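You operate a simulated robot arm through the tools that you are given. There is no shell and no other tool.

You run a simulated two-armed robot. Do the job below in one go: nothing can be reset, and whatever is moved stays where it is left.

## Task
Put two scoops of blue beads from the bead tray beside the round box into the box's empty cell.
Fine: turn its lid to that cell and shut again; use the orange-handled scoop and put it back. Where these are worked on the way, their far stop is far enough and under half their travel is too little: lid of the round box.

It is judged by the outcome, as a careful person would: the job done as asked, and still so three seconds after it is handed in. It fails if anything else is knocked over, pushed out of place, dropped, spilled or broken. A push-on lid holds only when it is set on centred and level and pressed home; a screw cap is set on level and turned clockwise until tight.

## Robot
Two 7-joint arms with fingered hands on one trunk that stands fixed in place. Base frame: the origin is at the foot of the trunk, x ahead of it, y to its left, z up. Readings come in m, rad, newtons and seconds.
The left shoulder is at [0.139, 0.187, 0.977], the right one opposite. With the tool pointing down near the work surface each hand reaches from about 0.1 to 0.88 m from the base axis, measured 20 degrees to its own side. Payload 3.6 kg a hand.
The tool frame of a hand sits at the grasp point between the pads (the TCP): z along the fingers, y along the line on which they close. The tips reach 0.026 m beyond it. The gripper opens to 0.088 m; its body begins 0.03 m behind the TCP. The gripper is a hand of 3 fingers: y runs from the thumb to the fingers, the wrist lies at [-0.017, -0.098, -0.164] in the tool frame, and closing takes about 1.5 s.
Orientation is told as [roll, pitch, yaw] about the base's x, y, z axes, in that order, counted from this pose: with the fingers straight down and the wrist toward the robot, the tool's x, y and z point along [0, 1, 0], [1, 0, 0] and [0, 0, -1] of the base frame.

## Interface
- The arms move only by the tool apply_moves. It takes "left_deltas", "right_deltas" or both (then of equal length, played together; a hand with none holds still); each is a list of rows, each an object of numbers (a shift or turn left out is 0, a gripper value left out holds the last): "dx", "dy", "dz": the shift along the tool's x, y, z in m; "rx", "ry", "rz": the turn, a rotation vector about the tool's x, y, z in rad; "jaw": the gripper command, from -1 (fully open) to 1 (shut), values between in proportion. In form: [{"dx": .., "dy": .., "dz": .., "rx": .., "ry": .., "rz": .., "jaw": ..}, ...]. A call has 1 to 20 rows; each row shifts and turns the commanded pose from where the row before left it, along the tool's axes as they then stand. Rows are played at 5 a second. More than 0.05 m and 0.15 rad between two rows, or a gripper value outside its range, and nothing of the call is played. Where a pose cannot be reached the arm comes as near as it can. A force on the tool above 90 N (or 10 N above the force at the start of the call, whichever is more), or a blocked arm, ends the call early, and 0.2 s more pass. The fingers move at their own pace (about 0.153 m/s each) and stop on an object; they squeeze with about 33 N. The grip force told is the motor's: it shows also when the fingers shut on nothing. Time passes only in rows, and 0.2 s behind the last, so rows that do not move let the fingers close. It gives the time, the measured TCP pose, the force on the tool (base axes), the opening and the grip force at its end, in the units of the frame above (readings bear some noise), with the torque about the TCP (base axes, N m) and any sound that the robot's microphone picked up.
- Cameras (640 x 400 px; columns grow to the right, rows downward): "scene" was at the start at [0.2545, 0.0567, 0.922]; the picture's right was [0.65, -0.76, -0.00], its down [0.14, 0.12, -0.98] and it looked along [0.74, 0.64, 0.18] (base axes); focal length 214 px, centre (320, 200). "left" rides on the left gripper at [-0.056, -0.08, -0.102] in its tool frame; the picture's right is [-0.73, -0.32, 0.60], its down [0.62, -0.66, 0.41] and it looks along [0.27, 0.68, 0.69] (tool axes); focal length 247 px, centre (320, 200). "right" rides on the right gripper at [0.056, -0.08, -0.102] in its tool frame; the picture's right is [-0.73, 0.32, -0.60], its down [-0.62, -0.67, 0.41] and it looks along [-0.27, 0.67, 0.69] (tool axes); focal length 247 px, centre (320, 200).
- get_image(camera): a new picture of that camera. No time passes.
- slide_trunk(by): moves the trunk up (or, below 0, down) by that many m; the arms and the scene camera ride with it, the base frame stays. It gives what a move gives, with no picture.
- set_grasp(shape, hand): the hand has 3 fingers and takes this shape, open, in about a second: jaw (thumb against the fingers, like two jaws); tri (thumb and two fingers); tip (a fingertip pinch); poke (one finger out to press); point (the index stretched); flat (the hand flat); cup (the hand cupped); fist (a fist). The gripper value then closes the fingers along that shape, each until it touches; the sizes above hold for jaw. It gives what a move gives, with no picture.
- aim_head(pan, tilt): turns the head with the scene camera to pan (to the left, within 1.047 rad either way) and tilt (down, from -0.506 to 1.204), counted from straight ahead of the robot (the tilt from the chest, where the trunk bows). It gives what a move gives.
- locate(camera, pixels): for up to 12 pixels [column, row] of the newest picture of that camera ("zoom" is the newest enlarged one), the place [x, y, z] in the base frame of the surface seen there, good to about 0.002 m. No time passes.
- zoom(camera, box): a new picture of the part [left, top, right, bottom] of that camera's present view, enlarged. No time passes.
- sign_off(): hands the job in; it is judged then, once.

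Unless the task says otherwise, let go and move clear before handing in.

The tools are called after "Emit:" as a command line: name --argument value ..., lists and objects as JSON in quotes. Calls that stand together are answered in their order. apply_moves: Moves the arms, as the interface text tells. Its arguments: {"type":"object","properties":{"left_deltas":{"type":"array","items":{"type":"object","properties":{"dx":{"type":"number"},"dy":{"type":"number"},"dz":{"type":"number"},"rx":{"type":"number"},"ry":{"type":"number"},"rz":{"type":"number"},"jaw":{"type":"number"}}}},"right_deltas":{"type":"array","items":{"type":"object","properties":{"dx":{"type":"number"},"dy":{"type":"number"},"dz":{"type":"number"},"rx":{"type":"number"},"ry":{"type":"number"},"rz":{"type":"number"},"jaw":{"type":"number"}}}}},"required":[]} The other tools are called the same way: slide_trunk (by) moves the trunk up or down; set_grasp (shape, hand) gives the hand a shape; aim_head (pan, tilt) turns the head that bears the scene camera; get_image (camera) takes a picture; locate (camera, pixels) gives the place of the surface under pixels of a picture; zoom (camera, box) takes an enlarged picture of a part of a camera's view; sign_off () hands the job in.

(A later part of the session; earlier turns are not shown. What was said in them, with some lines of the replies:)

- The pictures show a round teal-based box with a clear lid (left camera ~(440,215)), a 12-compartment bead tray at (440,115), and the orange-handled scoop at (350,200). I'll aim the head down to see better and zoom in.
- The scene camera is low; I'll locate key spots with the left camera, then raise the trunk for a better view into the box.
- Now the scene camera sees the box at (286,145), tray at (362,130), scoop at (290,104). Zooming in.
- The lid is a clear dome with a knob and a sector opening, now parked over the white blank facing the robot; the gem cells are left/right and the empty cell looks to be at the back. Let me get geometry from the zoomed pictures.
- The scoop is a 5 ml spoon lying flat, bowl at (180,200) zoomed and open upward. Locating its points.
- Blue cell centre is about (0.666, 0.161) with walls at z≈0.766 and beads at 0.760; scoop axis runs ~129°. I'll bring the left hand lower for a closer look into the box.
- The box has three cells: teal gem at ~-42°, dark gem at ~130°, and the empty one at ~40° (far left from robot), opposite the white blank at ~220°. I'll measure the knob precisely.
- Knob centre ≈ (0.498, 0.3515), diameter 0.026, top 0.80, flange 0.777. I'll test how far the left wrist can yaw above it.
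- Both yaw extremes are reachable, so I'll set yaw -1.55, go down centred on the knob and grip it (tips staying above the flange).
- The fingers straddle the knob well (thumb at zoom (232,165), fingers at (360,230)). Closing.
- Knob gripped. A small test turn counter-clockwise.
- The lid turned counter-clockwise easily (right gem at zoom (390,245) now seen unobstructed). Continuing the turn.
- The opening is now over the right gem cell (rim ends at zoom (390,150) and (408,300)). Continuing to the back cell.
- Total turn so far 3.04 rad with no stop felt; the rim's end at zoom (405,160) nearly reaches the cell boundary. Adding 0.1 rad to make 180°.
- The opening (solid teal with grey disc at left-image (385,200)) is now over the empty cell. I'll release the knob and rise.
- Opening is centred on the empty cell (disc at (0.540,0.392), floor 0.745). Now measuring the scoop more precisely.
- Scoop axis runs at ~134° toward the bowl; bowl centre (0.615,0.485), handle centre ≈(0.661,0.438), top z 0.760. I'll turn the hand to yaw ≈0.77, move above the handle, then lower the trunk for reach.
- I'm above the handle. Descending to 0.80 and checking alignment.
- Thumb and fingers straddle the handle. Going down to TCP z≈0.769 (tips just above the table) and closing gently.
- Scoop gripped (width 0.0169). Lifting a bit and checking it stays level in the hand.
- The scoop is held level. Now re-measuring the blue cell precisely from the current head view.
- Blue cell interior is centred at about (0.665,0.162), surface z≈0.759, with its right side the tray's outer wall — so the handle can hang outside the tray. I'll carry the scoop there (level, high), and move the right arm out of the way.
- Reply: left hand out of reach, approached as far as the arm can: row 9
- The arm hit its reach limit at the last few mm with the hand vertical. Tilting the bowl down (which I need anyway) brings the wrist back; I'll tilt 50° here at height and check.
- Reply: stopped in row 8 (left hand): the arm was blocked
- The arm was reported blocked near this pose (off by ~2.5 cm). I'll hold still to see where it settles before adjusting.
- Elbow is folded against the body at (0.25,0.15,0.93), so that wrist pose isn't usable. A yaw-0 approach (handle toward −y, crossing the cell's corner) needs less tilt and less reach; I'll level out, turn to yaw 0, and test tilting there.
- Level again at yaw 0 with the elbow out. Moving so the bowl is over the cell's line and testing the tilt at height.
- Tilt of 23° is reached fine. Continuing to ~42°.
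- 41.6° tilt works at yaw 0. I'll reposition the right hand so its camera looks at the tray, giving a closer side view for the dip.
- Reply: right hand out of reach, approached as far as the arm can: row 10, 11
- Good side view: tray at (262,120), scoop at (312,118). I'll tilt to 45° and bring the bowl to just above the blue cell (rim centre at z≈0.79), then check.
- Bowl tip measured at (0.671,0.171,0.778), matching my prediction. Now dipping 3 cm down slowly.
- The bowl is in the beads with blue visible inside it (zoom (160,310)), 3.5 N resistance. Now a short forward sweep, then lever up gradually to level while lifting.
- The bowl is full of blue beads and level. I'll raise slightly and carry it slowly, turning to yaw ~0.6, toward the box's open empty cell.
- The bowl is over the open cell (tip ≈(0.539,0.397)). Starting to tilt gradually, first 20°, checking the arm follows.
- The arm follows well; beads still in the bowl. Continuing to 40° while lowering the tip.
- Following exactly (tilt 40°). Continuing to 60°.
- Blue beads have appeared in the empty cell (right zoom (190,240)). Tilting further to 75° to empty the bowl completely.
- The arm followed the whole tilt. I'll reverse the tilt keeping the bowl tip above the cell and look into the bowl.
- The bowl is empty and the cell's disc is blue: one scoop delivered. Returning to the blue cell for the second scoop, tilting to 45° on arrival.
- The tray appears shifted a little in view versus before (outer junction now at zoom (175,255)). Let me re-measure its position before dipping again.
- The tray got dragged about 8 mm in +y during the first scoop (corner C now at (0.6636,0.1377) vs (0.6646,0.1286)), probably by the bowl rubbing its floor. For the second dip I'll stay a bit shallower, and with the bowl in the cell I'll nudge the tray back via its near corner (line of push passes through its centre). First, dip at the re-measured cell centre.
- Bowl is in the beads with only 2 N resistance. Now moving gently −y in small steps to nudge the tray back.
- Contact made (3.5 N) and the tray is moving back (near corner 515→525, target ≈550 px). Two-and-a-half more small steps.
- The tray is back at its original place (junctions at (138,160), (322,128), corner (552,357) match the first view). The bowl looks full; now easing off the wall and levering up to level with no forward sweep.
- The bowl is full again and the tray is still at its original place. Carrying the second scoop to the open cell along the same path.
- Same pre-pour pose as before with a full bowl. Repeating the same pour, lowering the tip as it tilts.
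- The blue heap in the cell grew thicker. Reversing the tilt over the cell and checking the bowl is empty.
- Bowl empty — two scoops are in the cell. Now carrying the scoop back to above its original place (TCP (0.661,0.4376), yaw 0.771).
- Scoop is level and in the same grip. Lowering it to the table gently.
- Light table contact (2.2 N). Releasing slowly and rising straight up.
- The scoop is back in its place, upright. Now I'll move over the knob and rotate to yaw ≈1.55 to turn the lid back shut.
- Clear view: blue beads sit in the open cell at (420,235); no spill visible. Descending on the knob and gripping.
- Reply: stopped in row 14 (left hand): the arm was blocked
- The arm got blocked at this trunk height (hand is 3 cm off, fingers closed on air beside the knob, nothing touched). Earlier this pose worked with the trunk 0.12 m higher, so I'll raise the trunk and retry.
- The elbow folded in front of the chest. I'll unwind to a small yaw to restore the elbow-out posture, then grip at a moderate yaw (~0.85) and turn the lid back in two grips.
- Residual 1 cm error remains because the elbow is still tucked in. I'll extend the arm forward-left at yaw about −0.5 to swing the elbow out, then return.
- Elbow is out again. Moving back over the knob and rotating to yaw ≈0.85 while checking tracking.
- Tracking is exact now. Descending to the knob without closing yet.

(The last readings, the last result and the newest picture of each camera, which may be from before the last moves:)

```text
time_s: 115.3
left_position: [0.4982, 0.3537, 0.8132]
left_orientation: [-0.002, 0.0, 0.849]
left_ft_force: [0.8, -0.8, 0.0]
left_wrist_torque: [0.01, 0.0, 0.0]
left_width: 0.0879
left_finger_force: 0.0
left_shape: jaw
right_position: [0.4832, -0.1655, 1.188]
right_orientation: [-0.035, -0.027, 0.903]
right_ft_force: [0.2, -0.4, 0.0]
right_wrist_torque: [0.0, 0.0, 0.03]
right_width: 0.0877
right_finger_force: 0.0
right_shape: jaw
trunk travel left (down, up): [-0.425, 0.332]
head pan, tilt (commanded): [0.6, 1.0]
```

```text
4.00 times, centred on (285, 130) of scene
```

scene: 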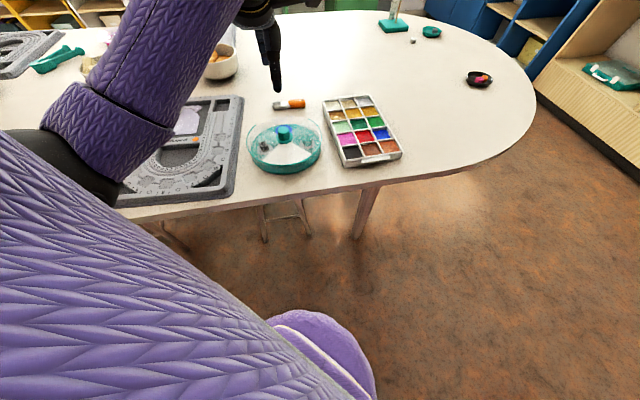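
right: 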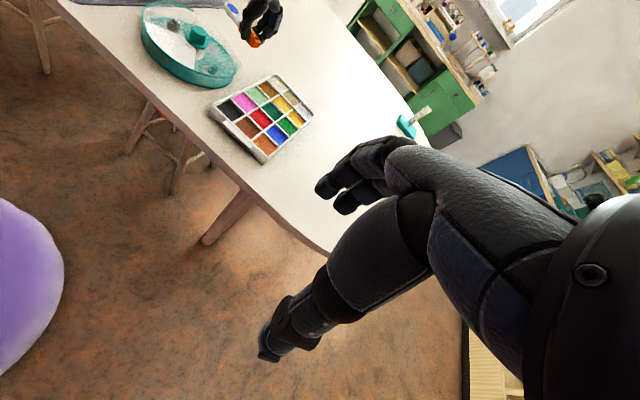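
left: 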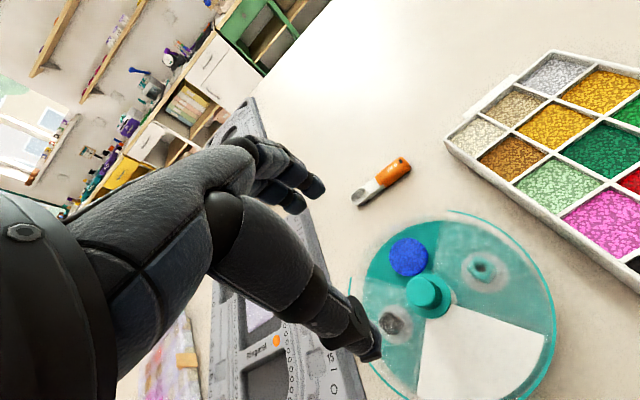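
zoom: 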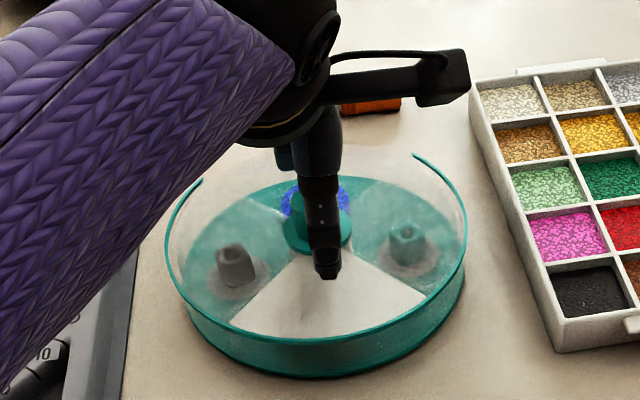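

Hand straddles the knob. Closing, then turning clockwise (reverse) by ~2.3 rad.

Emit:
apply_moves --left_deltas '[{"jaw": -0.5}, {"jaw": 0.0}, {"jaw": 0.5}, {"jaw": 1.0}, {}, {}, {}, {}, {}]'

Emit:
apply_moves --left_deltas '[{"rz": 0.06}, {"rz": 0.12}, {"rz": 0.12}, {"rz": 0.12}, {"rz": 0.12}, {"rz": 0.12}, {"rz": 0.12}, {"rz": 0.12}, {"rz": 0.12}, {"rz": 0.12}, {}]'

Emit:
zoom --camera "scene" --box '[235, 80, 335, 180]'

```text
time_s: 117.3
left_position: [0.498, 0.3528, 0.8111]
left_orientation: [0.0, -0.002, 0.848]
left_ft_force: [-1.3, -0.1, -1.7]
left_wrist_torque: [-0.02, 0.07, -0.01]
left_width: 0.0191
left_finger_force: 33.3
left_shape: jaw
right_position: [0.4837, -0.165, 1.1879]
right_orientation: [-0.035, -0.029, 0.904]
right_ft_force: [0.6, -0.2, -0.4]
right_wrist_torque: [0.03, -0.02, 0.0]
right_width: 0.0881
right_finger_force: 0.1
right_shape: jaw
trunk travel left (down, up): [-0.425, 0.332]
head pan, tilt (commanded): [0.6, 1.0]
```

```text
time_s: 119.7
left_position: [0.4992, 0.351, 0.8125]
left_orientation: [-0.001, -0.002, -0.295]
left_ft_force: [1.3, -0.6, 0.6]
left_wrist_torque: [0.0, -0.03, 0.01]
left_width: 0.0192
left_finger_force: 33.5
left_shape: jaw
right_position: [0.4833, -0.167, 1.188]
right_orientation: [-0.036, -0.026, 0.904]
right_ft_force: [0.2, 0.2, 0.2]
right_wrist_torque: [-0.01, -0.03, 0.0]
right_width: 0.0876
right_finger_force: 0.0
right_shape: jaw
trunk travel left (down, up): [-0.425, 0.332]
head pan, tilt (commanded): [0.6, 1.0]
```

```text
4.00 times, centred on (285, 130) of scene
```

zoom: 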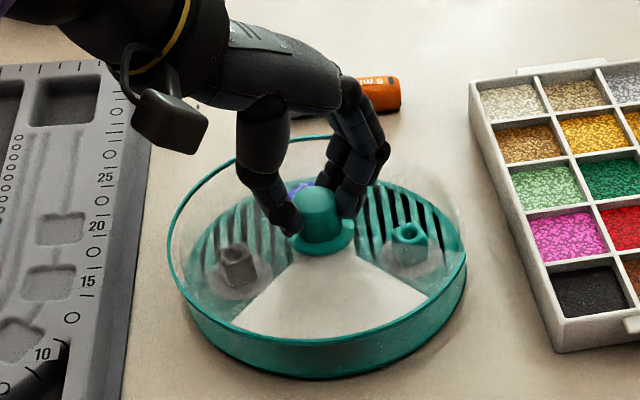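

The lid is turning back (opening now passing the right cell). Continuing to yaw ≈ −1.5.

Emit:
apply_moves --left_deltas '[{"rz": 0.12}, {"rz": 0.12}, {"rz": 0.12}, {"rz": 0.12}, {"rz": 0.12}, {"rz": 0.12}, {"rz": 0.12}, {"rz": 0.12}, {"rz": 0.12}, {"rz": 0.12}, {}]'

Emit:
zoom --camera "scene" --box '[235, 80, 335, 180]'

```text
time_s: 122.1
left_position: [0.4986, 0.3517, 0.813]
left_orientation: [0.0, 0.0, -1.496]
left_ft_force: [-0.1, 0.4, -0.4]
left_wrist_torque: [-0.03, -0.03, -0.02]
left_width: 0.0188
left_finger_force: 32.9
left_shape: jaw
right_position: [0.483, -0.1644, 1.1873]
right_orientation: [-0.034, -0.026, 0.904]
right_ft_force: [0.6, -0.1, 0.4]
right_wrist_torque: [-0.02, -0.01, 0.0]
right_width: 0.0879
right_finger_force: 0.0
right_shape: jaw
trunk travel left (down, up): [-0.425, 0.332]
head pan, tilt (commanded): [0.6, 1.0]
```

```text
4.00 times, centred on (285, 130) of scene
```

zoom: 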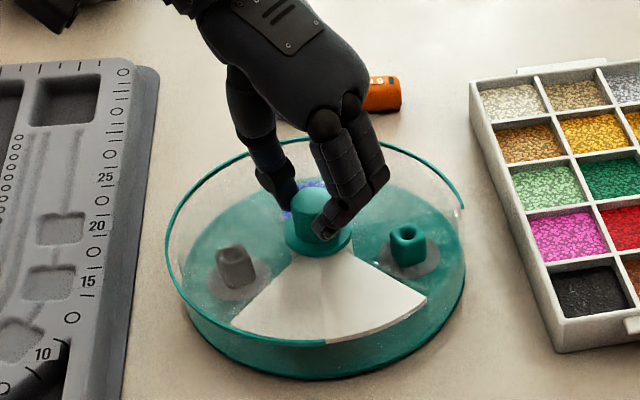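

2.34 rad done, about 0.8 rad left (opening still half over the right cell). Regripping: open, rise, rotate back to yaw ≈ −0.55, descend, close.

Emit:
apply_moves --left_deltas '[{"jaw": 0.4}, {"jaw": -0.3}, {"jaw": -1.0}, {}, {}, {"dz": -0.04}, {"rz": -0.135}, {"rz": -0.135}, {"rz": -0.135}, {"rz": -0.135}, {"rz": -0.135}, {"rz": -0.135}, {"rz": -0.14}, {}, {"dz": 0.02}, {"dz": 0.02}, {}]'

Emit:
zoom --camera "scene" --box '[235, 80, 335, 180]'

```text
time_s: 125.7
left_position: [0.4998, 0.3517, 0.8123]
left_orientation: [-0.001, -0.003, -0.545]
left_ft_force: [-0.4, 0.5, -0.4]
left_wrist_torque: [0.0, 0.06, 0.02]
left_width: 0.0877
left_finger_force: 0.1
left_shape: jaw
right_position: [0.4829, -0.1647, 1.1874]
right_orientation: [-0.035, -0.027, 0.903]
right_ft_force: [0.0, -0.5, 0.5]
right_wrist_torque: [-0.01, 0.02, 0.0]
right_width: 0.0878
right_finger_force: 0.2
right_shape: jaw
trunk travel left (down, up): [-0.425, 0.332]
head pan, tilt (commanded): [0.6, 1.0]
```

```text
4.00 times, centred on (285, 130) of scene
```

zoom: 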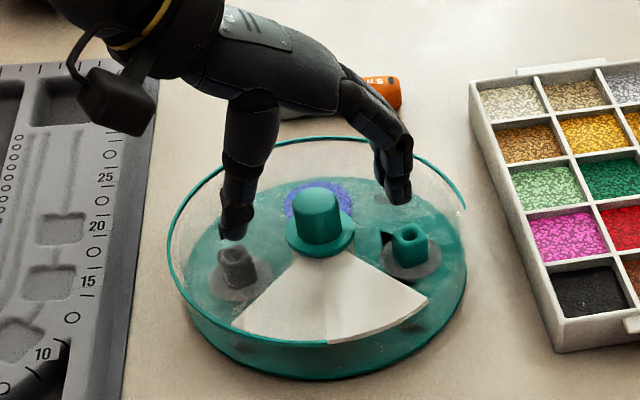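

Regripped position is centred. Closing and turning the remaining ~0.8 rad.

Emit:
apply_moves --left_deltas '[{"jaw": -0.5}, {"jaw": 0.0}, {"jaw": 0.5}, {"jaw": 1.0}, {}, {}, {}, {}, {"rz": 0.06}, {"rz": 0.1}, {"rz": 0.1}, {"rz": 0.1}, {"rz": 0.1}, {"rz": 0.1}, {"rz": 0.1}, {"rz": 0.08}, {}]'

Emit:
zoom --camera "scene" --box '[240, 80, 340, 180]'

```text
time_s: 129.3
left_position: [0.4998, 0.3528, 0.8118]
left_orientation: [0.003, 0.0, -1.286]
left_ft_force: [-2.5, -5.9, 3.2]
left_wrist_torque: [-0.18, 0.06, 0.02]
left_width: 0.0145
left_finger_force: 32.3
left_shape: jaw
right_position: [0.4828, -0.1651, 1.1879]
right_orientation: [-0.033, -0.027, 0.903]
right_ft_force: [-0.3, 0.1, 0.3]
right_wrist_torque: [0.02, 0.04, -0.01]
right_width: 0.0874
right_finger_force: 0.1
right_shape: jaw
trunk travel left (down, up): [-0.425, 0.332]
head pan, tilt (commanded): [0.6, 1.0]
```

```text
4.00 times, centred on (290, 130) of scene
```

zoom: 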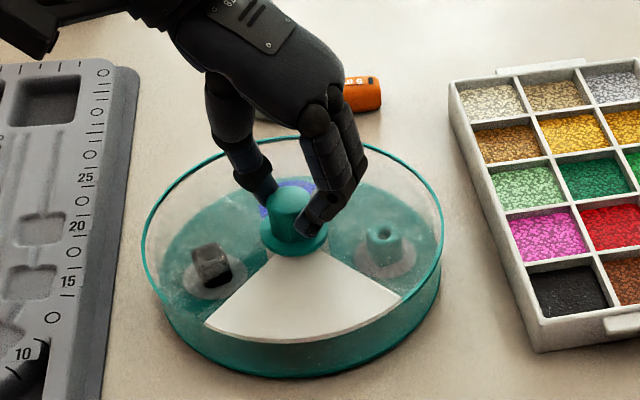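

The box seems to have shifted a few px and I need to see the lid's gap; zooming in.

Emit:
zoom --camera "scene" --box '[255, 105, 320, 180]'

Emit:
get_image --camera "left"

```text
5.33 times, centred on (288, 142) of scene
```

zoom: 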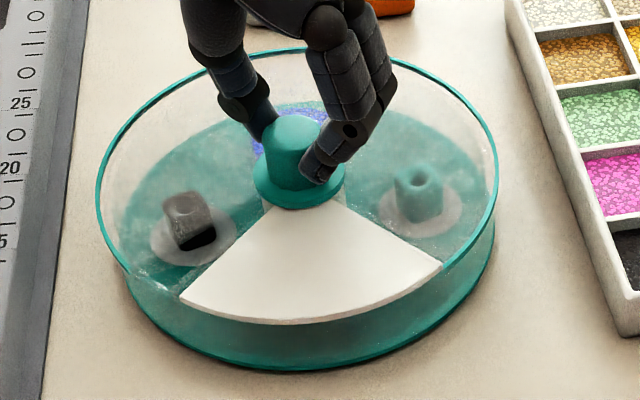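

```text
taken
```

left: 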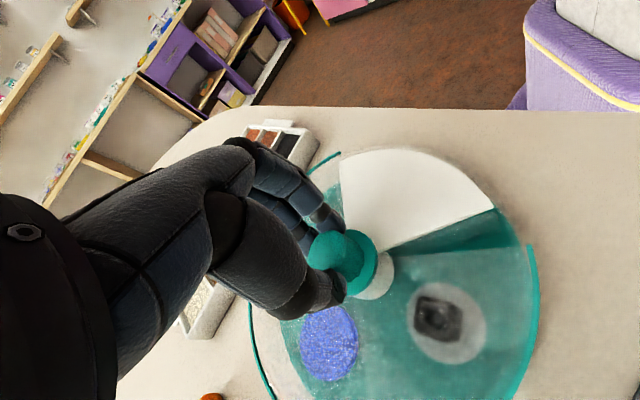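

Emit:
locate --camera "zoom" --pixels '[[290, 125], [255, 180], [345, 190], [295, 205], [182, 298], [442, 266], [290, 320], [97, 190], [496, 160], [290, 368], [200, 340], [400, 340]]'

Emit:
locate --camera "left" --pixels '[[345, 245], [375, 250], [340, 165], [493, 208], [525, 248], [430, 155], [540, 300], [340, 153], [440, 310], [330, 345]]'

```text
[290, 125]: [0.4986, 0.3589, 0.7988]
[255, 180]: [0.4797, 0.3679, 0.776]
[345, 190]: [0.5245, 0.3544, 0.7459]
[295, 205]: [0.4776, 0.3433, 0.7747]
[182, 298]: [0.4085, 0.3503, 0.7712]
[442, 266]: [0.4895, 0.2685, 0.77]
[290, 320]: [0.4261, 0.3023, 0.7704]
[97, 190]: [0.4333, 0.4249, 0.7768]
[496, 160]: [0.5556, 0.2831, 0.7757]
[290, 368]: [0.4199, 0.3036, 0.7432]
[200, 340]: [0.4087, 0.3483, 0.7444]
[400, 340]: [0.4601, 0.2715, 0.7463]
```

```text
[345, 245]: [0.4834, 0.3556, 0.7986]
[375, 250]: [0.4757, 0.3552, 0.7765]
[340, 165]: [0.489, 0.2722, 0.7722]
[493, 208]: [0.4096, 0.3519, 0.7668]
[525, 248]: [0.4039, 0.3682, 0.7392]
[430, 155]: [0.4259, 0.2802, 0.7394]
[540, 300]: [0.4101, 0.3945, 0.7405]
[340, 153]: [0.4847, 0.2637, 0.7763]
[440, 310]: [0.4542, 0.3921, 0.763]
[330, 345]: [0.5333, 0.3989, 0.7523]
```

The knob slid ~5 mm off-centre in the grip, nudging the box ~4 mm and over-turning the lid by ~8°. I'll release, rise, and measure precisely.

Emit:
apply_moves --left_deltas '[{"jaw": 0.6}, {"jaw": 0.2}, {"jaw": -0.3}, {"jaw": -1.0}, {}, {}, {"dz": -0.03}, {"dz": -0.04}, {"dz": -0.04}, {"dz": -0.04, "dx": 0.03}, {"dz": -0.03, "dx": 0.04}, {}]'

Emit:
zoom --camera "scene" --box '[240, 105, 330, 185]'

Emit:
zoom --camera "scene" --box '[270, 118, 302, 150]'

```text
time_s: 131.9
left_position: [0.563, 0.3722, 0.9957]
left_orientation: [-0.001, 0.0, -1.285]
left_ft_force: [0.0, 1.0, 0.5]
left_wrist_torque: [0.0, 0.02, -0.01]
left_width: 0.0877
left_finger_force: 0.0
left_shape: jaw
right_position: [0.4827, -0.1658, 1.1893]
right_orientation: [-0.037, -0.029, 0.905]
right_ft_force: [-0.6, 0.2, 0.2]
right_wrist_torque: [-0.01, 0.02, 0.0]
right_width: 0.0878
right_finger_force: 0.0
right_shape: jaw
trunk travel left (down, up): [-0.425, 0.332]
head pan, tilt (commanded): [0.6, 1.0]
```

```text
5.00 times, centred on (285, 145) of scene
```

zoom: 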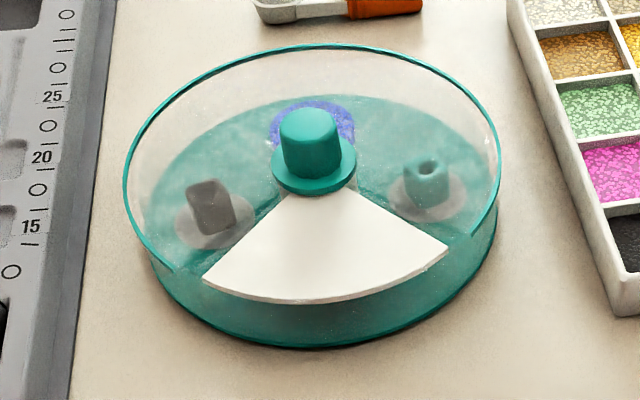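

```text
12.50 times, centred on (286, 134) of scene
```

zoom: 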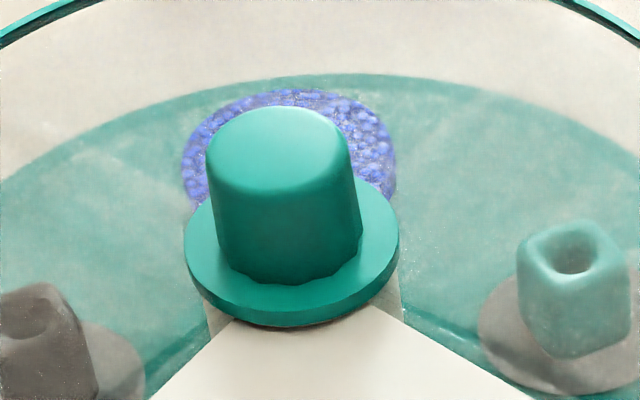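

Emit:
locate --camera "zoom" --pixels '[[278, 112], [213, 148], [345, 148], [280, 188], [278, 148], [187, 238], [398, 238], [290, 320], [355, 270], [225, 260]]'

Emit:
zoom --camera "scene" --box '[240, 105, 330, 185]'

Emit:
locate --camera "zoom" --pixels '[[125, 185], [499, 170], [310, 47], [205, 282], [445, 247], [330, 300], [176, 270], [470, 235], [320, 345], [330, 230], [150, 265], [495, 225]]'

Emit:
get_image --camera "left"

```text
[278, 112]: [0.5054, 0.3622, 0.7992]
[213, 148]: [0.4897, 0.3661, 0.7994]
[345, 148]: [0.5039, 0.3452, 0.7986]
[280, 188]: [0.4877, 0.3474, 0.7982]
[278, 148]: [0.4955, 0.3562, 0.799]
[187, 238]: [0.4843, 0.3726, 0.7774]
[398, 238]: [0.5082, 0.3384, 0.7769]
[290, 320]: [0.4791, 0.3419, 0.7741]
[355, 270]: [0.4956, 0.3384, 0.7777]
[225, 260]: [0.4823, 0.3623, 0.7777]
```

```text
5.00 times, centred on (285, 145) of scene
```

zoom: 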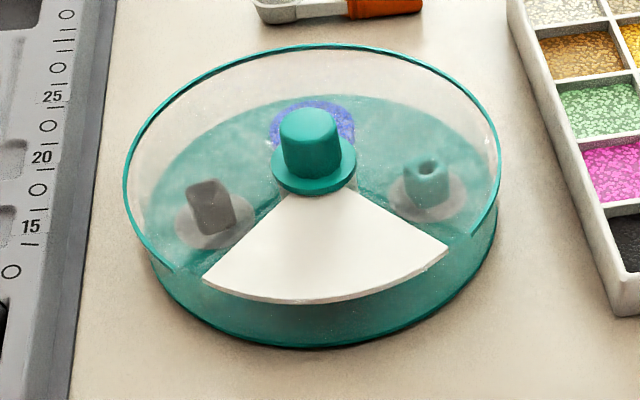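

```text
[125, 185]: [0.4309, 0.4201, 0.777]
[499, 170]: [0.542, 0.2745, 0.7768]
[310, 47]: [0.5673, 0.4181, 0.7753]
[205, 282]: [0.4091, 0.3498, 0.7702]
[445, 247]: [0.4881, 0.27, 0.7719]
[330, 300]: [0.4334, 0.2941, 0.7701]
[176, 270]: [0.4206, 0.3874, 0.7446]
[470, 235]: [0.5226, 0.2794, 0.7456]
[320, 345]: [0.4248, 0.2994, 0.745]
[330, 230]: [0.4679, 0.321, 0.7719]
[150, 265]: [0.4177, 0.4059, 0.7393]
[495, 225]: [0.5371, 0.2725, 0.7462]
```

```text
taken
```

left: 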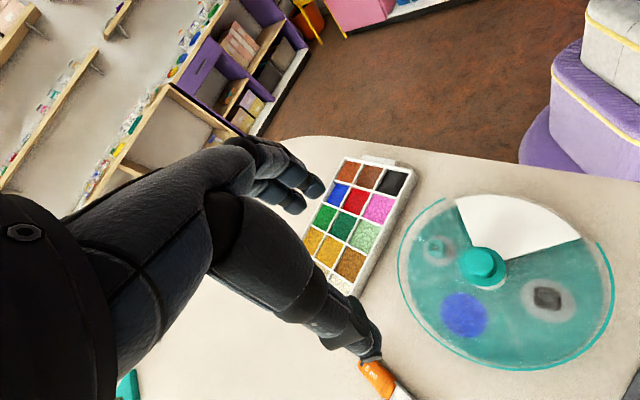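

Emit:
zoom --camera "left" --box '[390, 180, 620, 380]'

Emit:
locate --camera "zoom" --pixels '[[165, 42], [190, 45], [572, 120], [530, 115], [600, 170], [585, 125], [100, 80], [330, 20], [245, 160], [140, 55]]'

```text
2.00 times, centred on (505, 280) of left
```

zoom: 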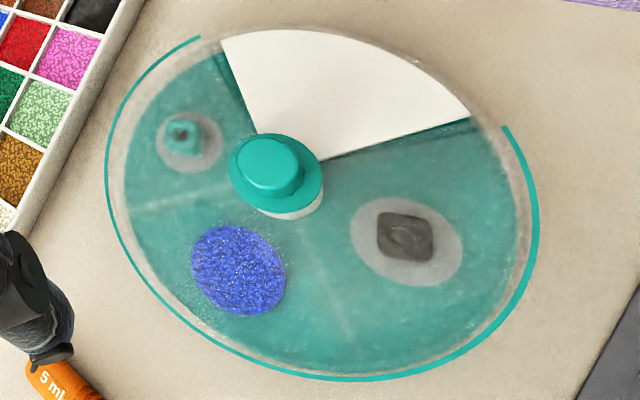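

```text
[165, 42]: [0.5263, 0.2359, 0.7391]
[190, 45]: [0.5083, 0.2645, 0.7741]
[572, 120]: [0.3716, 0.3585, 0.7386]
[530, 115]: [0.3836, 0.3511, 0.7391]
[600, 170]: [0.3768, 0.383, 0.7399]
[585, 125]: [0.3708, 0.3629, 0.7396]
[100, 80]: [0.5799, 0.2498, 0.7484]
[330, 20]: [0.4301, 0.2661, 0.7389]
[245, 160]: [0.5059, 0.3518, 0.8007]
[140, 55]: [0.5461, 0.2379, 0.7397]
```

Emit:
locate --camera "zoom" --pixels '[[200, 38], [198, 40], [195, 41], [505, 128], [507, 131], [509, 135], [222, 44], [468, 119], [470, 121], [224, 40]]'

Emit:
zoom --camera "left" --box '[430, 185, 530, 265]'

Emit:
zoom --camera "left" --box '[530, 200, 630, 280]'

```text
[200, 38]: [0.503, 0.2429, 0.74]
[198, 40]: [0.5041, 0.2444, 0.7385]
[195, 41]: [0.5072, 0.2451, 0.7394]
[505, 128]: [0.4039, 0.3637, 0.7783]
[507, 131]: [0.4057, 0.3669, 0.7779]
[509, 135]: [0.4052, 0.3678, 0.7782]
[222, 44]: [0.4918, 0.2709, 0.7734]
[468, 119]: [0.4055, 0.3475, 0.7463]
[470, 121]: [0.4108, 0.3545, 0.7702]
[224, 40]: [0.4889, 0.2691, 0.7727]
```

```text
5.00 times, centred on (480, 225) of left
```

zoom: 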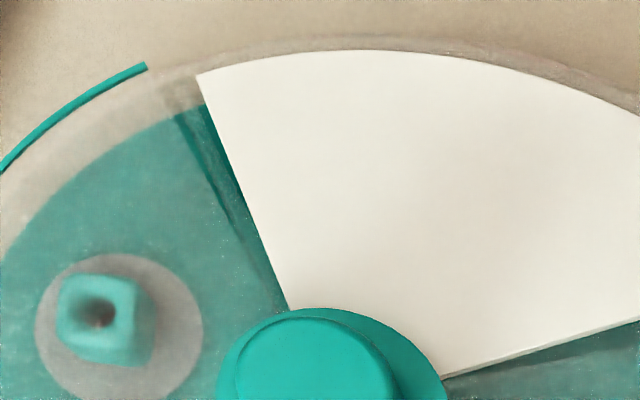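

```text
5.00 times, centred on (580, 240) of left
```

zoom: 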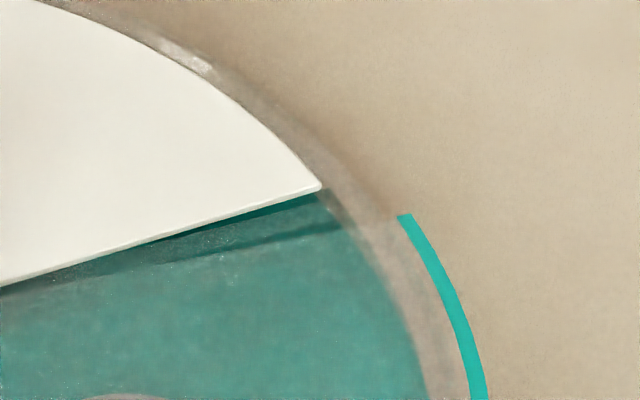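

Emit:
zoom --camera "left" --box '[430, 185, 470, 217]'

Emit:
zoom --camera "scene" --box '[300, 140, 324, 160]'

```text
12.50 times, centred on (450, 201) of left
```

zoom: 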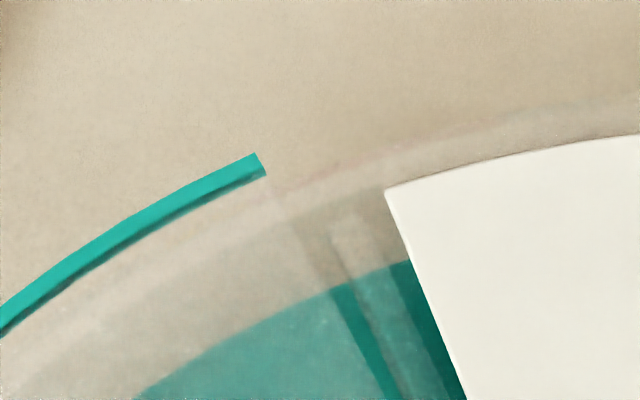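

```text
16.00 times, centred on (312, 150) of scene
```

zoom: 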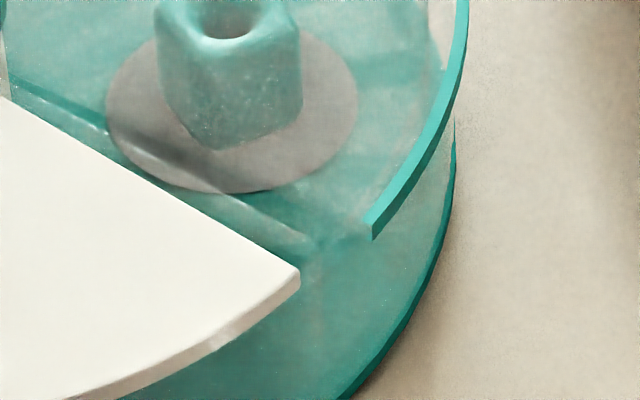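

Emit:
locate --camera "zoom" --pixels '[[372, 226], [380, 220], [374, 232], [295, 272], [450, 90], [465, 40]]'

Emit:
zoom --camera "scene" --box '[252, 148, 276, 168]'

Emit:
locate --camera "zoom" --pixels '[[320, 200], [300, 200], [280, 190], [260, 180], [340, 210], [330, 240]]'

```text
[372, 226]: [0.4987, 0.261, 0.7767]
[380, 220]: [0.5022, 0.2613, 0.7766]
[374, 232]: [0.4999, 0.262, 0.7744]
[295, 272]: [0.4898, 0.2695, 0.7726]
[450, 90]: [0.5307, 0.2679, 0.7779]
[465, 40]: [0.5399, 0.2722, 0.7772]
```

```text
16.00 times, centred on (264, 158) of scene
```

zoom: 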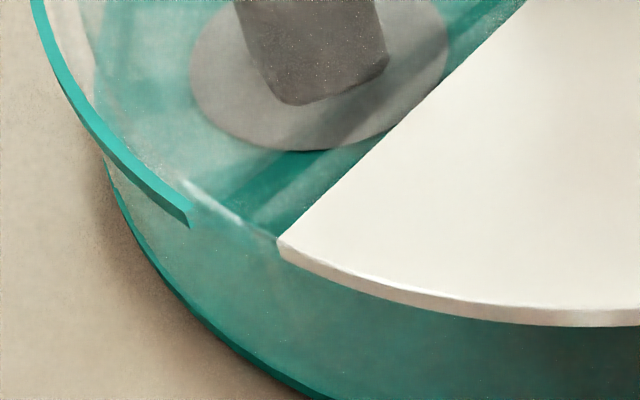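

```text
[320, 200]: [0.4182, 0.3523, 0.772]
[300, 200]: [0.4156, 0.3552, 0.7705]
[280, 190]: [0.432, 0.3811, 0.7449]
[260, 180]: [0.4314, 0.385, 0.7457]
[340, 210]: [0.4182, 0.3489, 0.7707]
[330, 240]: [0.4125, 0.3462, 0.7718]
```

The lid gap spans 174.8°–271.2° around the white plate (183.6°–265.4°), i.e. shut within ~1–2° of its original pose, rim level at z≈0.777. Backing the left hand away up and toward the robot, then a final check.

Emit:
apply_moves --left_deltas '[{"dz": -0.04}, {"dz": -0.04}, {"dx": -0.024, "dy": -0.0175, "dz": -0.025}, {"dx": -0.024, "dy": -0.0175, "dz": -0.025}, {"dx": -0.024, "dy": -0.0175, "dz": -0.025}, {"dx": -0.024, "dy": -0.0175, "dz": -0.025}, {"dx": -0.024, "dy": -0.0175}, {"rz": -0.125}, {"rz": -0.125}, {"rz": -0.125}, {"rz": -0.125}, {"rz": -0.125}, {"rz": -0.125}, {}]'

Emit:
get_image --camera "scene"

Emit:
zoom --camera "scene" --box '[230, 80, 420, 200]'

Emit:
get_image --camera "left"

```text
time_s: 134.9
left_position: [0.4257, 0.4217, 1.1723]
left_orientation: [-0.001, -0.002, -0.532]
left_ft_force: [0.2, 0.9, 0.2]
left_wrist_torque: [0.03, 0.0, 0.05]
left_width: 0.0879
left_finger_force: 0.1
left_shape: jaw
right_position: [0.4821, -0.1647, 1.1882]
right_orientation: [-0.035, -0.027, 0.904]
right_ft_force: [-0.4, 0.5, 0.8]
right_wrist_torque: [-0.02, 0.0, 0.0]
right_width: 0.0877
right_finger_force: 0.0
right_shape: jaw
trunk travel left (down, up): [-0.425, 0.332]
head pan, tilt (commanded): [0.6, 1.0]
```

```text
taken
```

scene: 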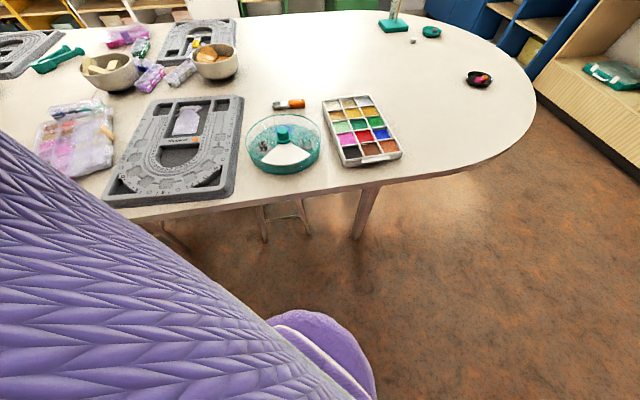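

```text
3.33 times, centred on (325, 140) of scene
```

zoom: 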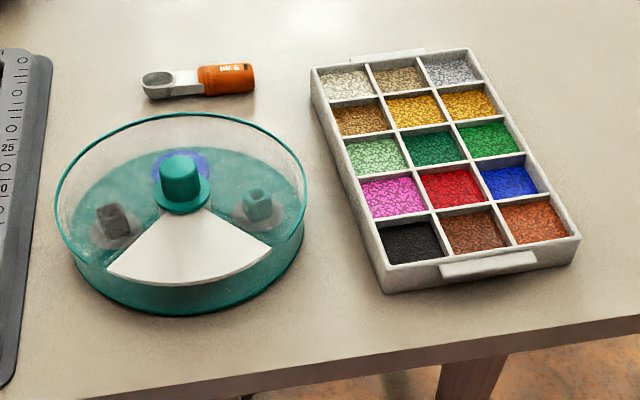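

```text
taken
```

left: 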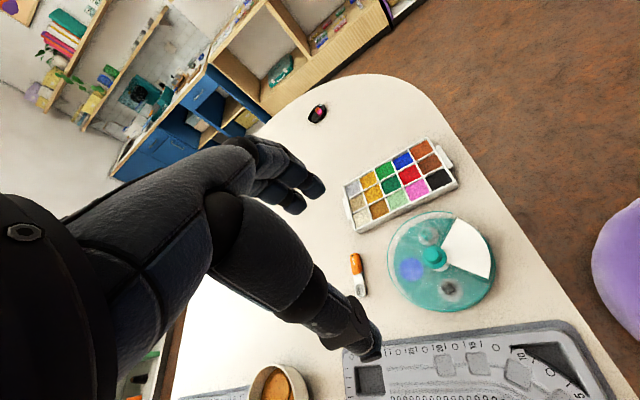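

The final views match the start: the scoop is back at (197,82) in the zoom, the tray is in its original place and no beads are spilled. Blue beads sit in the formerly empty cell, and the lid's opening is parked over the white blank. The box itself sits about 5 mm from where it started, nudged while I turned the lid. Both hands are clear, so I'm handing in.

Emit:
sign_off

```text
The job is handed in.
```

I put two full scoops of blue beads into the empty cell and turned the lid back until it was shut, within a degree or two of where it started. The orange-handled scoop is back in its original place. I handed the job in and haven't seen the judgement.

- **Bead tray:** it slid about 8 mm during the first scoop. I nudged it back before lifting the second, and it now matches its original position.
- **Round box:** it ended about 5 mm from where it began, because the knob slipped in the grip on the last part of the turn. I left it there rather than risk moving the lid again.
- **Spills:** I saw no loose beads anywhere in the final pictures.
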